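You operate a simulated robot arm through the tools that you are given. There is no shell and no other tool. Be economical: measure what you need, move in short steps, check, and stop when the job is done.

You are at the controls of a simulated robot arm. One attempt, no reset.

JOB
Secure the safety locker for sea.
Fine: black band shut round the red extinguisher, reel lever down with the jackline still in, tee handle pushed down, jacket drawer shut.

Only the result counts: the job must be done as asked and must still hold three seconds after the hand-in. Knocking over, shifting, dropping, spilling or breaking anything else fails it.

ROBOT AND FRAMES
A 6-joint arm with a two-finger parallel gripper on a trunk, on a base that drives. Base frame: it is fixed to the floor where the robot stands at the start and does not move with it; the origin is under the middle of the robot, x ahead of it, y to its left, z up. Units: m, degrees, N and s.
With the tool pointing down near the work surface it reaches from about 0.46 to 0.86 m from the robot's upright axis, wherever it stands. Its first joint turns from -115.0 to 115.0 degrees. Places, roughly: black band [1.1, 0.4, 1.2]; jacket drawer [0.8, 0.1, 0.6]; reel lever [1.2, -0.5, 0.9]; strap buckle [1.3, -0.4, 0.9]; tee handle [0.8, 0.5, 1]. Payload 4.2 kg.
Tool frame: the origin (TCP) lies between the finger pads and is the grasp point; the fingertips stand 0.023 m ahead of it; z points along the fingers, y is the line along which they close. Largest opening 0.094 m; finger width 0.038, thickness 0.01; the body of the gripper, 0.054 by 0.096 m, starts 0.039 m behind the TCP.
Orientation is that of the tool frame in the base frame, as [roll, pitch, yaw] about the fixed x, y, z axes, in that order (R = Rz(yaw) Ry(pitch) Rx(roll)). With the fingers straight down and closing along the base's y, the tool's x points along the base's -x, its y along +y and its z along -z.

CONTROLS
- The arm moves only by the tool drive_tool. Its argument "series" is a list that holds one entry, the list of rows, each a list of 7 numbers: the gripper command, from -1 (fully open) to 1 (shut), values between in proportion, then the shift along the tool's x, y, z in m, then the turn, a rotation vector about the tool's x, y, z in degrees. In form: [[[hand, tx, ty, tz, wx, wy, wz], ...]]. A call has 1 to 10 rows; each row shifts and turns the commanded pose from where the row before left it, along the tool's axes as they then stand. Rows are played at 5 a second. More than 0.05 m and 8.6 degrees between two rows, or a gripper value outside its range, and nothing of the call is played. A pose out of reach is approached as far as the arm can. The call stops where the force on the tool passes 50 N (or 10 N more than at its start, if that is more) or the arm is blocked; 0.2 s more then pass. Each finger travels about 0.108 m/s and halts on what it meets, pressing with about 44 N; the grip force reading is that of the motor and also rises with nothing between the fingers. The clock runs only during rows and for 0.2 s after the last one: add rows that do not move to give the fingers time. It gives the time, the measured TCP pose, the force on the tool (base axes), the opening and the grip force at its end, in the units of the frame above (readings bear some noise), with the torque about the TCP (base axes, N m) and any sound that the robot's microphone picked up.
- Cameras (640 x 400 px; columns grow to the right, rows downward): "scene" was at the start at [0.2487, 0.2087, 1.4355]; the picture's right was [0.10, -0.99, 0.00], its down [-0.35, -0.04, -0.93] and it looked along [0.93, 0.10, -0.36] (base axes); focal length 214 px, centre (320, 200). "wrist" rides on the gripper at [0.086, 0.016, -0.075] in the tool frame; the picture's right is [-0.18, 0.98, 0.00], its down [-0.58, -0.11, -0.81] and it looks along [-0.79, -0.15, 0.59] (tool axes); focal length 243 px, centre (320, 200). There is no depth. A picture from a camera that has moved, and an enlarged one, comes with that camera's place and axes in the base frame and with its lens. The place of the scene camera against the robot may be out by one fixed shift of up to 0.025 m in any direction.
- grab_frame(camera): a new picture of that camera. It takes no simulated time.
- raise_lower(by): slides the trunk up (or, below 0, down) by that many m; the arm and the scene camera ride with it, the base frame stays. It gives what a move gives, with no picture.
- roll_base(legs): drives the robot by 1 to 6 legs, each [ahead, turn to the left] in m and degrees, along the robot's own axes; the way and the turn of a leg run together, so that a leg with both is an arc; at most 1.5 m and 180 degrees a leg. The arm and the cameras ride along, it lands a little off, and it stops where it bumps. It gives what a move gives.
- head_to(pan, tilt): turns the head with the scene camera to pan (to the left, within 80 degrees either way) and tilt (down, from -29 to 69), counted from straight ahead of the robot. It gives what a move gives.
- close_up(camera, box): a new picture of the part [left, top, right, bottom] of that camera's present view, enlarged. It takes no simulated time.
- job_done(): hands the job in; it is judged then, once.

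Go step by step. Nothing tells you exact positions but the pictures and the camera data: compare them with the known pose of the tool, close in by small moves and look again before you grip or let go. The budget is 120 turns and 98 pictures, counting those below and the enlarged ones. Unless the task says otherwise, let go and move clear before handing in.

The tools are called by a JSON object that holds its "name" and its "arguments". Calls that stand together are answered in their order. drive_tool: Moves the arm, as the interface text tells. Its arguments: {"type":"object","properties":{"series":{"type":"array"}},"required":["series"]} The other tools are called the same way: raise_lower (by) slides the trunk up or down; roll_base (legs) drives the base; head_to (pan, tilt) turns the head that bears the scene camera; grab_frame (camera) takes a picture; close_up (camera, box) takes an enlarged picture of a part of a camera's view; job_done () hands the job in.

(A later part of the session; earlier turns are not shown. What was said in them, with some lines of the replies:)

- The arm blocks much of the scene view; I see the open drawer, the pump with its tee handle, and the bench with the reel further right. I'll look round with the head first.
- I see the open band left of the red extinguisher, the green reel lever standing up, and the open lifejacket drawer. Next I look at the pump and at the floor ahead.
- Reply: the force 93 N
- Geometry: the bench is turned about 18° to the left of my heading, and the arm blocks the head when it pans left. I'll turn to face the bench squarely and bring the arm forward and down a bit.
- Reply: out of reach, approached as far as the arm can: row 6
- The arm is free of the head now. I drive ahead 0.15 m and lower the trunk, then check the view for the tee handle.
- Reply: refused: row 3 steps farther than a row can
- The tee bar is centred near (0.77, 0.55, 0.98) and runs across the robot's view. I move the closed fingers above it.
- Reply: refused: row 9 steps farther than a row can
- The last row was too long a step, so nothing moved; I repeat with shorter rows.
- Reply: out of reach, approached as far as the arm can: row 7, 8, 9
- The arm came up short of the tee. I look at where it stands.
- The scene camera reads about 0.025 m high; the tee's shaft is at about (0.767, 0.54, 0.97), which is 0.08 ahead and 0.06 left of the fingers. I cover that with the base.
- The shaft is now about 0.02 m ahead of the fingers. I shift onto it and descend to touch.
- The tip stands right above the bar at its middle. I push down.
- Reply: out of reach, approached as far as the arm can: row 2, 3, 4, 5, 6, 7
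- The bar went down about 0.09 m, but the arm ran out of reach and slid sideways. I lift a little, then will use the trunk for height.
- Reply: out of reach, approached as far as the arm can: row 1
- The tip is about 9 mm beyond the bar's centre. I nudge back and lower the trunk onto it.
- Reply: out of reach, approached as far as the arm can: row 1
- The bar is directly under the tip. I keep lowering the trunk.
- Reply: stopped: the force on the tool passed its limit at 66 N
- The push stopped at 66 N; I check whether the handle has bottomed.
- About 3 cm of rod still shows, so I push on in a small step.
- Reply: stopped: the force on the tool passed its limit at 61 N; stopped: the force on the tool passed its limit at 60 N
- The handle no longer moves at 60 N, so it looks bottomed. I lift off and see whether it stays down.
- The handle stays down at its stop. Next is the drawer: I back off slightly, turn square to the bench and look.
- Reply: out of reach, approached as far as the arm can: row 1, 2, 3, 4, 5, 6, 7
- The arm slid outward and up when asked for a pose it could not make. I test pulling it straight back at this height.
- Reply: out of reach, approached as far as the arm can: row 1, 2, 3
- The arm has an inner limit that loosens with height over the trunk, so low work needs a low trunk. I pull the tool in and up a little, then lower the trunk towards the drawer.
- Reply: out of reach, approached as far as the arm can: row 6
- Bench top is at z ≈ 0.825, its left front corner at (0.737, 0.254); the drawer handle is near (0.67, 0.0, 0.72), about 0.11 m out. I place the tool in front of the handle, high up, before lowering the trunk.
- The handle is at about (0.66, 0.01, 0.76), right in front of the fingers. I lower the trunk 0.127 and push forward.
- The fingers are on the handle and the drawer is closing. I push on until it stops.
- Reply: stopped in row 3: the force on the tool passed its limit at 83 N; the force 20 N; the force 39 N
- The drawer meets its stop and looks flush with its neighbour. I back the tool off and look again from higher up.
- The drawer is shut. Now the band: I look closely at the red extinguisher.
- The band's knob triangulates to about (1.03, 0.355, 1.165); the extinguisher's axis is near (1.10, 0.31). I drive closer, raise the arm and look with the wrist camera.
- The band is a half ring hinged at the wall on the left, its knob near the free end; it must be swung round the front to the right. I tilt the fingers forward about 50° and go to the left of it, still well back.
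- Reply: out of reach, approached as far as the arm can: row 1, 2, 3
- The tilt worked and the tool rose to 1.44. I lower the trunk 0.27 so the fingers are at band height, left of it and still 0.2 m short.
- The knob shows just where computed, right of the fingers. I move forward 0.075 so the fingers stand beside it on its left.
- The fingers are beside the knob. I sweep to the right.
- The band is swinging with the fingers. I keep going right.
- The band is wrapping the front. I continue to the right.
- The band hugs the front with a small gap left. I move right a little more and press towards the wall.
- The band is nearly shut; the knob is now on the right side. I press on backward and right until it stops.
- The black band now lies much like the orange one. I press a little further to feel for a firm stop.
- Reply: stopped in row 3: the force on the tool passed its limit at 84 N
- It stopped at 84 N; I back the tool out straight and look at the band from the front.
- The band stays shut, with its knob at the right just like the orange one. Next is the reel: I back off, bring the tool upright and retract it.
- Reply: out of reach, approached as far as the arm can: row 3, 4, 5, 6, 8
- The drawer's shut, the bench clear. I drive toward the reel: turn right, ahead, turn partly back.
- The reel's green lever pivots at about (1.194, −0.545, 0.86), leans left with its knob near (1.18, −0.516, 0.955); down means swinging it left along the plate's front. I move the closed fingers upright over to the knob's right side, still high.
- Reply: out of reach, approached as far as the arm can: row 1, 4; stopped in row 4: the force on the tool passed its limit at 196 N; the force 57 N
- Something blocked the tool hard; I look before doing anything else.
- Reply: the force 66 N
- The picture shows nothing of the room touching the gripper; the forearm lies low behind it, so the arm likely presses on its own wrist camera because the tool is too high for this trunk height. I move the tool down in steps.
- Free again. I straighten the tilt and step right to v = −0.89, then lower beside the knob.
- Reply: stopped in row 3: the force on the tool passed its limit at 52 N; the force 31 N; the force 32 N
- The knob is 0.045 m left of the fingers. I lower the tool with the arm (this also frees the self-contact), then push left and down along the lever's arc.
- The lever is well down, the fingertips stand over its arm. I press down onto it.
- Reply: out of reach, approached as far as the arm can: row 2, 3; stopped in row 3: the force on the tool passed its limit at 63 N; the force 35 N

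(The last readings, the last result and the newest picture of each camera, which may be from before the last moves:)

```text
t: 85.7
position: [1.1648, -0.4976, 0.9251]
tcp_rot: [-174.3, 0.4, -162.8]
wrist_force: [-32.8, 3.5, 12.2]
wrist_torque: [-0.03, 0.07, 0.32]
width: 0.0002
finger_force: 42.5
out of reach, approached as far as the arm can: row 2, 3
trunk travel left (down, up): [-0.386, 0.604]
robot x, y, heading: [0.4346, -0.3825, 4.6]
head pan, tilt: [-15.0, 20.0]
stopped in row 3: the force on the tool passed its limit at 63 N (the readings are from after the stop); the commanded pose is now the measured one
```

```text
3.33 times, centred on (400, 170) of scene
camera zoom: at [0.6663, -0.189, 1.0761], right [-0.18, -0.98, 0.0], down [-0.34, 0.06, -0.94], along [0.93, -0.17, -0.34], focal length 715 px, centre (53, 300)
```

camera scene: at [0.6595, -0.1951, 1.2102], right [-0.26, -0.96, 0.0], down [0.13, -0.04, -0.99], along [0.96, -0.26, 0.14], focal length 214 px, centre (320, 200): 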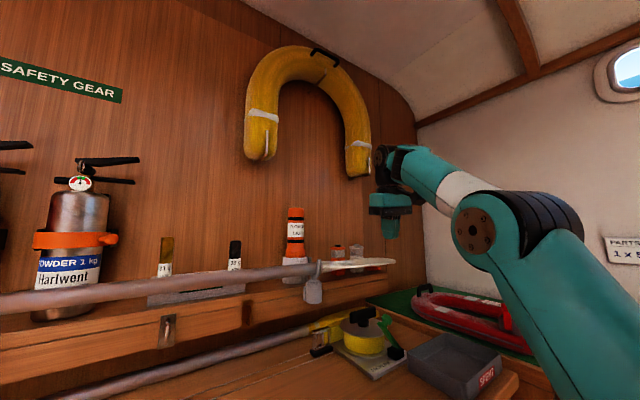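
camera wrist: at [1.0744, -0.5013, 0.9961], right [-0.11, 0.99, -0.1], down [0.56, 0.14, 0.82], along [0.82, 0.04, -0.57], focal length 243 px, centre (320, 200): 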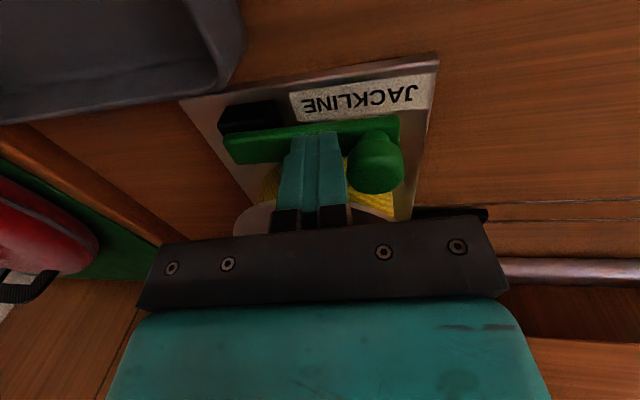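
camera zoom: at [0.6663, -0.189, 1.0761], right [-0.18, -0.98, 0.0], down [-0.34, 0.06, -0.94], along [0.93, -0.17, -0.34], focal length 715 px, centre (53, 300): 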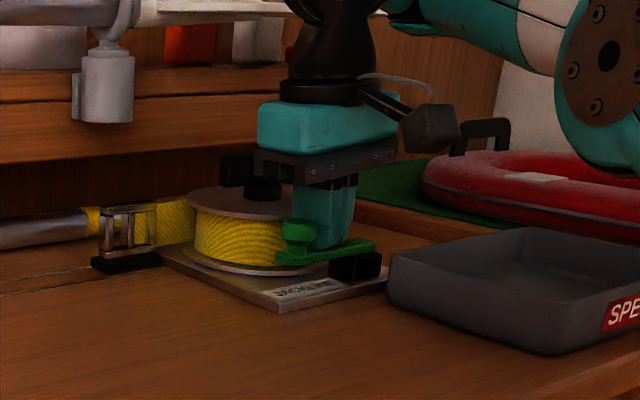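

The lever lies almost flat; the arm reached its inner limit and pressed sideways. I ease off a little, then press down with the trunk.

{"name": "drive_tool", "arguments": {"series": [[[1, 0.006, 0, -0.006, 0, 0, 0], [1, 0, 0, -0.004, 0, 0, 0], [1, 0, 0, 0, 0, 0, 0]]]}}

{"name": "raise_lower", "arguments": {"by": -0.012}}

{"name": "raise_lower", "arguments": {"by": -0.012}}

{"name": "close_up", "arguments": {"camera": "scene", "box": [340, 130, 460, 220]}}

```text
t: 86.5
position: [1.1604, -0.497, 0.9302]
tcp_rot: [-174.4, 0.1, -163.0]
wrist_force: [0.0, -0.6, 0.0]
wrist_torque: [-0.02, -0.02, 0.0]
width: 0.0001
finger_force: 42.3
trunk travel left (down, up): [-0.386, 0.604]
robot x, y, heading: [0.442, -0.3852, 4.7]
head pan, tilt: [-15.0, 20.0]
```

```text
t: 87.1
position: [1.1598, -0.4985, 0.9229]
tcp_rot: [-174.2, 0.5, -163.1]
wrist_force: [11.0, -1.2, 34.4]
wrist_torque: [0.06, -0.03, 0.02]
width: 0.0
finger_force: 42.6
trunk travel left (down, up): [-0.374, 0.616]
robot x, y, heading: [0.4358, -0.3836, 4.7]
head pan, tilt: [-15.0, 20.0]
```

```text
t: 87.5
position: [1.1595, -0.4987, 0.9232]
tcp_rot: [-173.9, 0.8, -163.0]
wrist_force: [-3.8, -0.6, 16.4]
wrist_torque: [0.08, 0.23, -0.01]
width: 0.0
finger_force: 41.8
trunk travel left (down, up): [-0.373, 0.617]
robot x, y, heading: [0.4369, -0.3836, 4.9]
head pan, tilt: [-15.0, 20.0]
stopped: the force on the tool passed its limit at 58 N (the readings are from after the stop); the commanded pose is now the measured one
```

```text
4.44 times, centred on (400, 175) of scene
camera zoom: at [0.6675, -0.1891, 1.0622], right [-0.18, -0.98, 0.0], down [-0.34, 0.06, -0.94], along [0.92, -0.17, -0.34], focal length 953 px, centre (-36, 311)
```

zoom: 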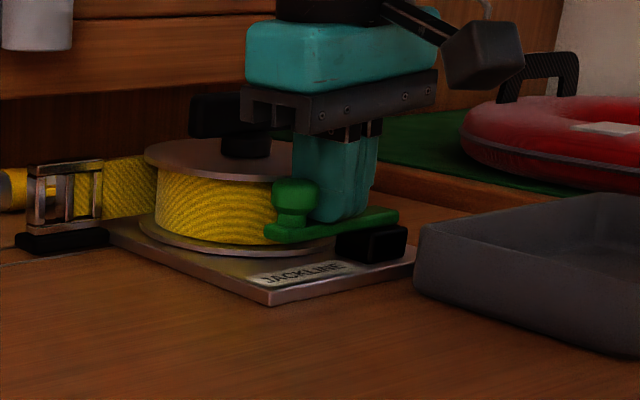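

It's a firm stop at the lever's middle. To be sure, I lift, shift over the knob and press there too.

{"name": "raise_lower", "arguments": {"by": 0.07}}

{"name": "grab_frame", "arguments": {"camera": "wrist"}}

{"name": "close_up", "arguments": {"camera": "scene", "box": [340, 150, 460, 240]}}

```text
t: 88.5
position: [1.1601, -0.4987, 0.9917]
tcp_rot: [-174.2, 0.6, -163.1]
wrist_force: [0.5, 0.6, 0.4]
wrist_torque: [0.0, 0.03, -0.02]
width: 0.0
finger_force: 42.8
trunk travel left (down, up): [-0.443, 0.547]
robot x, y, heading: [0.4379, -0.3844, 4.6]
head pan, tilt: [-15.0, 20.0]
```

```text
24 pictures are left
camera wrist: at [1.0701, -0.5018, 1.0633], right [-0.11, 0.99, -0.1], down [0.56, 0.14, 0.82], along [0.82, 0.03, -0.56], focal length 243 px, centre (320, 200)
```

wrist: 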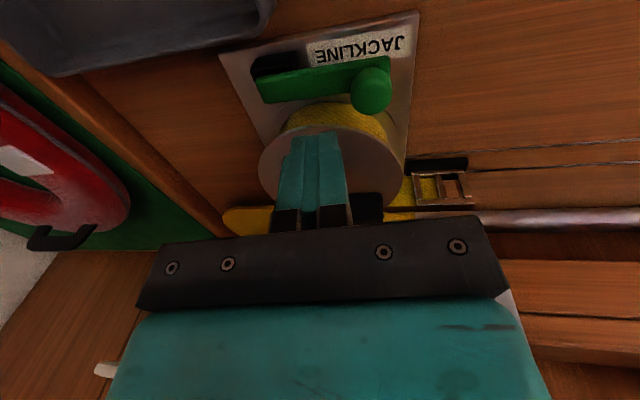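

```text
4.44 times, centred on (400, 195) of scene
camera zoom: at [0.6681, -0.1891, 1.1324], right [-0.18, -0.98, 0.0], down [-0.34, 0.06, -0.94], along [0.92, -0.17, -0.34], focal length 953 px, centre (-36, 222)
```

zoom: 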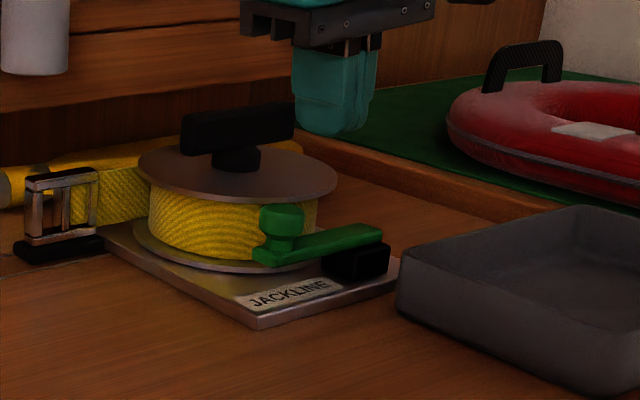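

The lever lies flat with the strap still in its buckle. I press once on the knob itself.

{"name": "drive_tool", "arguments": {"series": [[[1, 0, 0.025, 0, 0, 0, 0], [1, 0, 0, 0, 0, 0, 0]]]}}

{"name": "raise_lower", "arguments": {"by": -0.03}}

{"name": "raise_lower", "arguments": {"by": -0.02}}

{"name": "close_up", "arguments": {"camera": "scene", "box": [340, 150, 460, 240]}}

```text
t: 89.1
position: [1.1547, -0.4731, 0.9898]
tcp_rot: [-174.2, 0.3, -163.1]
wrist_force: [0.7, 1.4, -0.4]
wrist_torque: [0.01, 0.02, -0.01]
width: 0.0001
finger_force: 42.9
trunk travel left (down, up): [-0.443, 0.547]
robot x, y, heading: [0.4393, -0.3823, 4.7]
head pan, tilt: [-15.0, 20.0]
```

```text
t: 89.9
position: [1.1545, -0.4739, 0.9599]
tcp_rot: [-174.2, 0.4, -163.1]
wrist_force: [1.0, -0.2, -0.5]
wrist_torque: [0.01, 0.01, 0.03]
width: 0.0
finger_force: 42.4
trunk travel left (down, up): [-0.413, 0.577]
robot x, y, heading: [0.4357, -0.3837, 4.7]
head pan, tilt: [-15.0, 20.0]
```

```text
t: 90.7
position: [1.1545, -0.474, 0.9475]
tcp_rot: [-173.9, 1.3, -163.1]
wrist_force: [-1.8, -0.8, 20.7]
wrist_torque: [0.06, 0.05, -0.1]
width: 0.0002
finger_force: 41.9
trunk travel left (down, up): [-0.393, 0.597]
robot x, y, heading: [0.4384, -0.3855, 4.5]
head pan, tilt: [-15.0, 20.0]
stopped: the force on the tool passed its limit at 52 N (the readings are from after the stop); the commanded pose is now the measured one
```

```text
4.44 times, centred on (400, 195) of scene
camera zoom: at [0.6675, -0.189, 1.0832], right [-0.18, -0.98, 0.0], down [-0.34, 0.06, -0.94], along [0.92, -0.17, -0.34], focal length 953 px, centre (-36, 222)
```

zoom: 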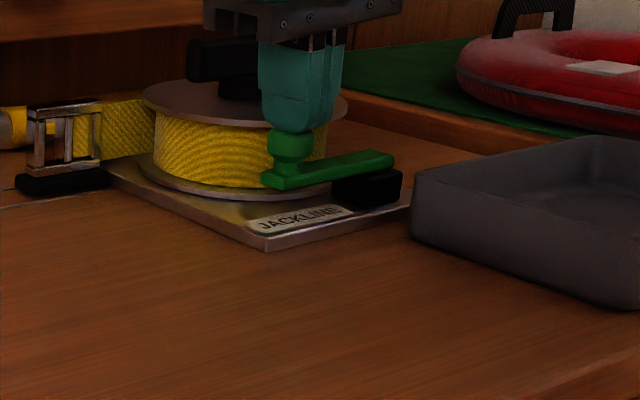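

The knob is at its stop; the lever is fully down and the strap is still through the buckle. I lift clear, back away and check everything.

{"name": "raise_lower", "arguments": {"by": 0.2}}

{"name": "roll_base", "arguments": {"legs": [[-0.35, 0], [0, 20]]}}

{"name": "head_to", "arguments": {"pan": 0, "tilt": 20}}

{"name": "grab_frame", "arguments": {"camera": "scene"}}

```text
t: 92.8
position: [1.1552, -0.4735, 1.1449]
tcp_rot: [-173.9, 1.0, -163.1]
wrist_force: [0.2, -0.2, -0.8]
wrist_torque: [-0.01, 0.04, 0.01]
width: 0.0
finger_force: 43.0
trunk travel left (down, up): [-0.593, 0.397]
robot x, y, heading: [0.4387, -0.3837, 4.9]
head pan, tilt: [-15.0, 20.0]
```

```text
t: 96.2
position: [0.794, -0.2572, 1.1443]
tcp_rot: [-174.0, 1.0, -143.8]
wrist_force: [0.0, -0.2, 0.5]
wrist_torque: [-0.02, -0.01, 0.0]
width: 0.0
finger_force: 43.0
trunk travel left (down, up): [-0.593, 0.397]
robot x, y, heading: [0.0869, -0.4111, 24.1]
head pan, tilt: [-15.0, 20.0]
```

```text
t: 96.9
position: [0.7941, -0.2569, 1.1451]
tcp_rot: [-173.9, 1.0, -143.7]
wrist_force: [-1.3, 0.3, -0.2]
wrist_torque: [0.03, 0.01, 0.01]
width: 0.0
finger_force: 42.4
trunk travel left (down, up): [-0.593, 0.397]
robot x, y, heading: [0.0858, -0.4086, 24.5]
head pan, tilt: [0.0, 20.0]
```

```text
21 pictures are left
camera scene: at [0.235, -0.1292, 1.2831], right [0.41, -0.91, 0.0], down [-0.31, -0.14, -0.94], along [0.86, 0.39, -0.34], focal length 214 px, centre (320, 200)
```

scene: 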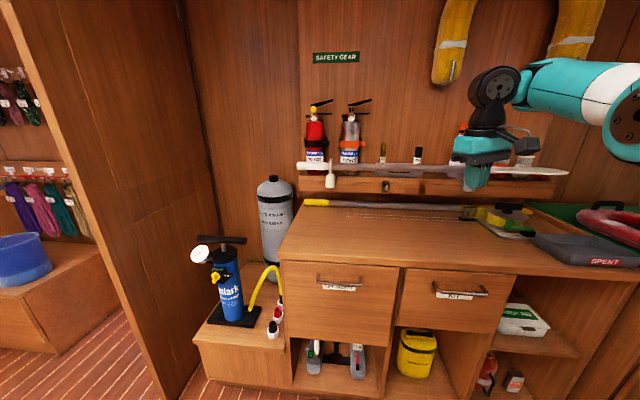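

{"name": "close_up", "arguments": {"camera": "scene", "box": [290, 90, 390, 180]}}

{"name": "close_up", "arguments": {"camera": "scene", "box": [450, 190, 570, 270]}}

{"name": "close_up", "arguments": {"camera": "scene", "box": [180, 220, 500, 400]}}

```text
4.44 times, centred on (340, 135) of scene
camera zoom: at [0.235, -0.1292, 1.2831], right [0.41, -0.91, 0.0], down [-0.31, -0.14, -0.94], along [0.86, 0.39, -0.34], focal length 953 px, centre (231, 489)
```

zoom: 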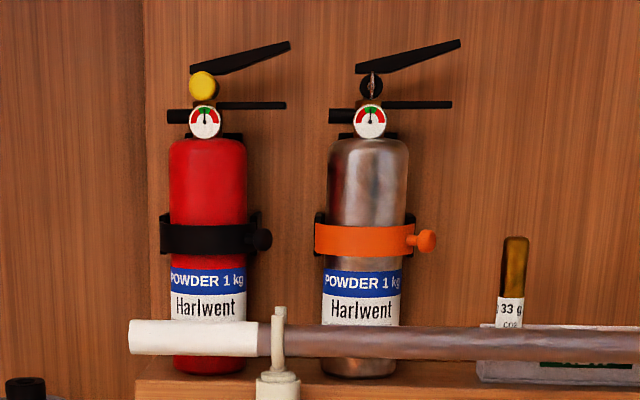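

```text
5.00 times, centred on (510, 230) of scene
camera zoom: at [0.235, -0.1292, 1.2831], right [0.41, -0.91, 0.0], down [-0.31, -0.14, -0.94], along [0.86, 0.39, -0.34], focal length 1072 px, centre (-630, 50)
```

zoom: 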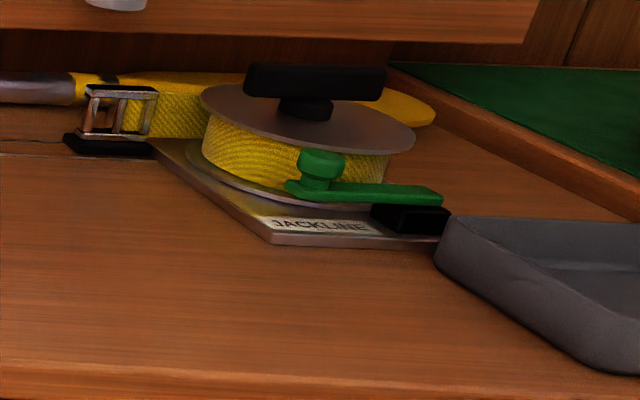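

```text
2.00 times, centred on (340, 310) of scene
camera zoom: at [0.235, -0.1292, 1.2831], right [0.41, -0.91, 0.0], down [-0.31, -0.14, -0.94], along [0.86, 0.39, -0.34], focal length 429 px, centre (280, -20)
```

zoom: 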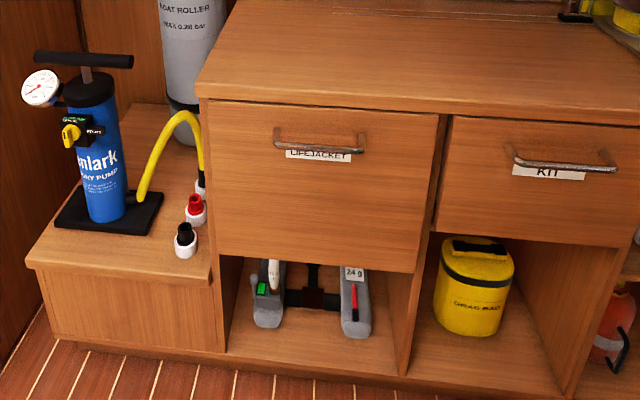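

Everything checks in the pictures: the band is closed round the red extinguisher, the lever is flat with the jackline in its buckle, the tee handle is down and the drawer is flush. The arm is clear, so I hand in.

{"name": "job_done", "arguments": {}}

```text
The job is handed in.
```

I've secured the locker and handed the job in; no verdict has come back.

- **Black band:** it is round the red extinguisher, with its knob in the same place as the orange one's. It went home against a firm stop, but I heard no click. The last push hit 84 N, possibly with the gripper body touching the extinguisher. The extinguisher had not moved in the pictures afterwards.
- **Reel lever:** it lies flat, and pressing on the arm and then the knob met a firm stop each time. The jackline is still through its buckle.
- **Tee handle:** it is down and stayed down when I let go. About 2–3 cm of rod still shows, but it would not move further at about 60 N, so I took that as the end of its travel.
- **Jacket drawer:** it is shut and level with the drawer beside it.

On the way to the reel, the arm stopped once with a 196 N force spike. The pictures showed nothing in the room touching the gripper, so I put it down to the arm pressing on its own wrist camera. I saw nothing else knocked or shifted in the final pictures.
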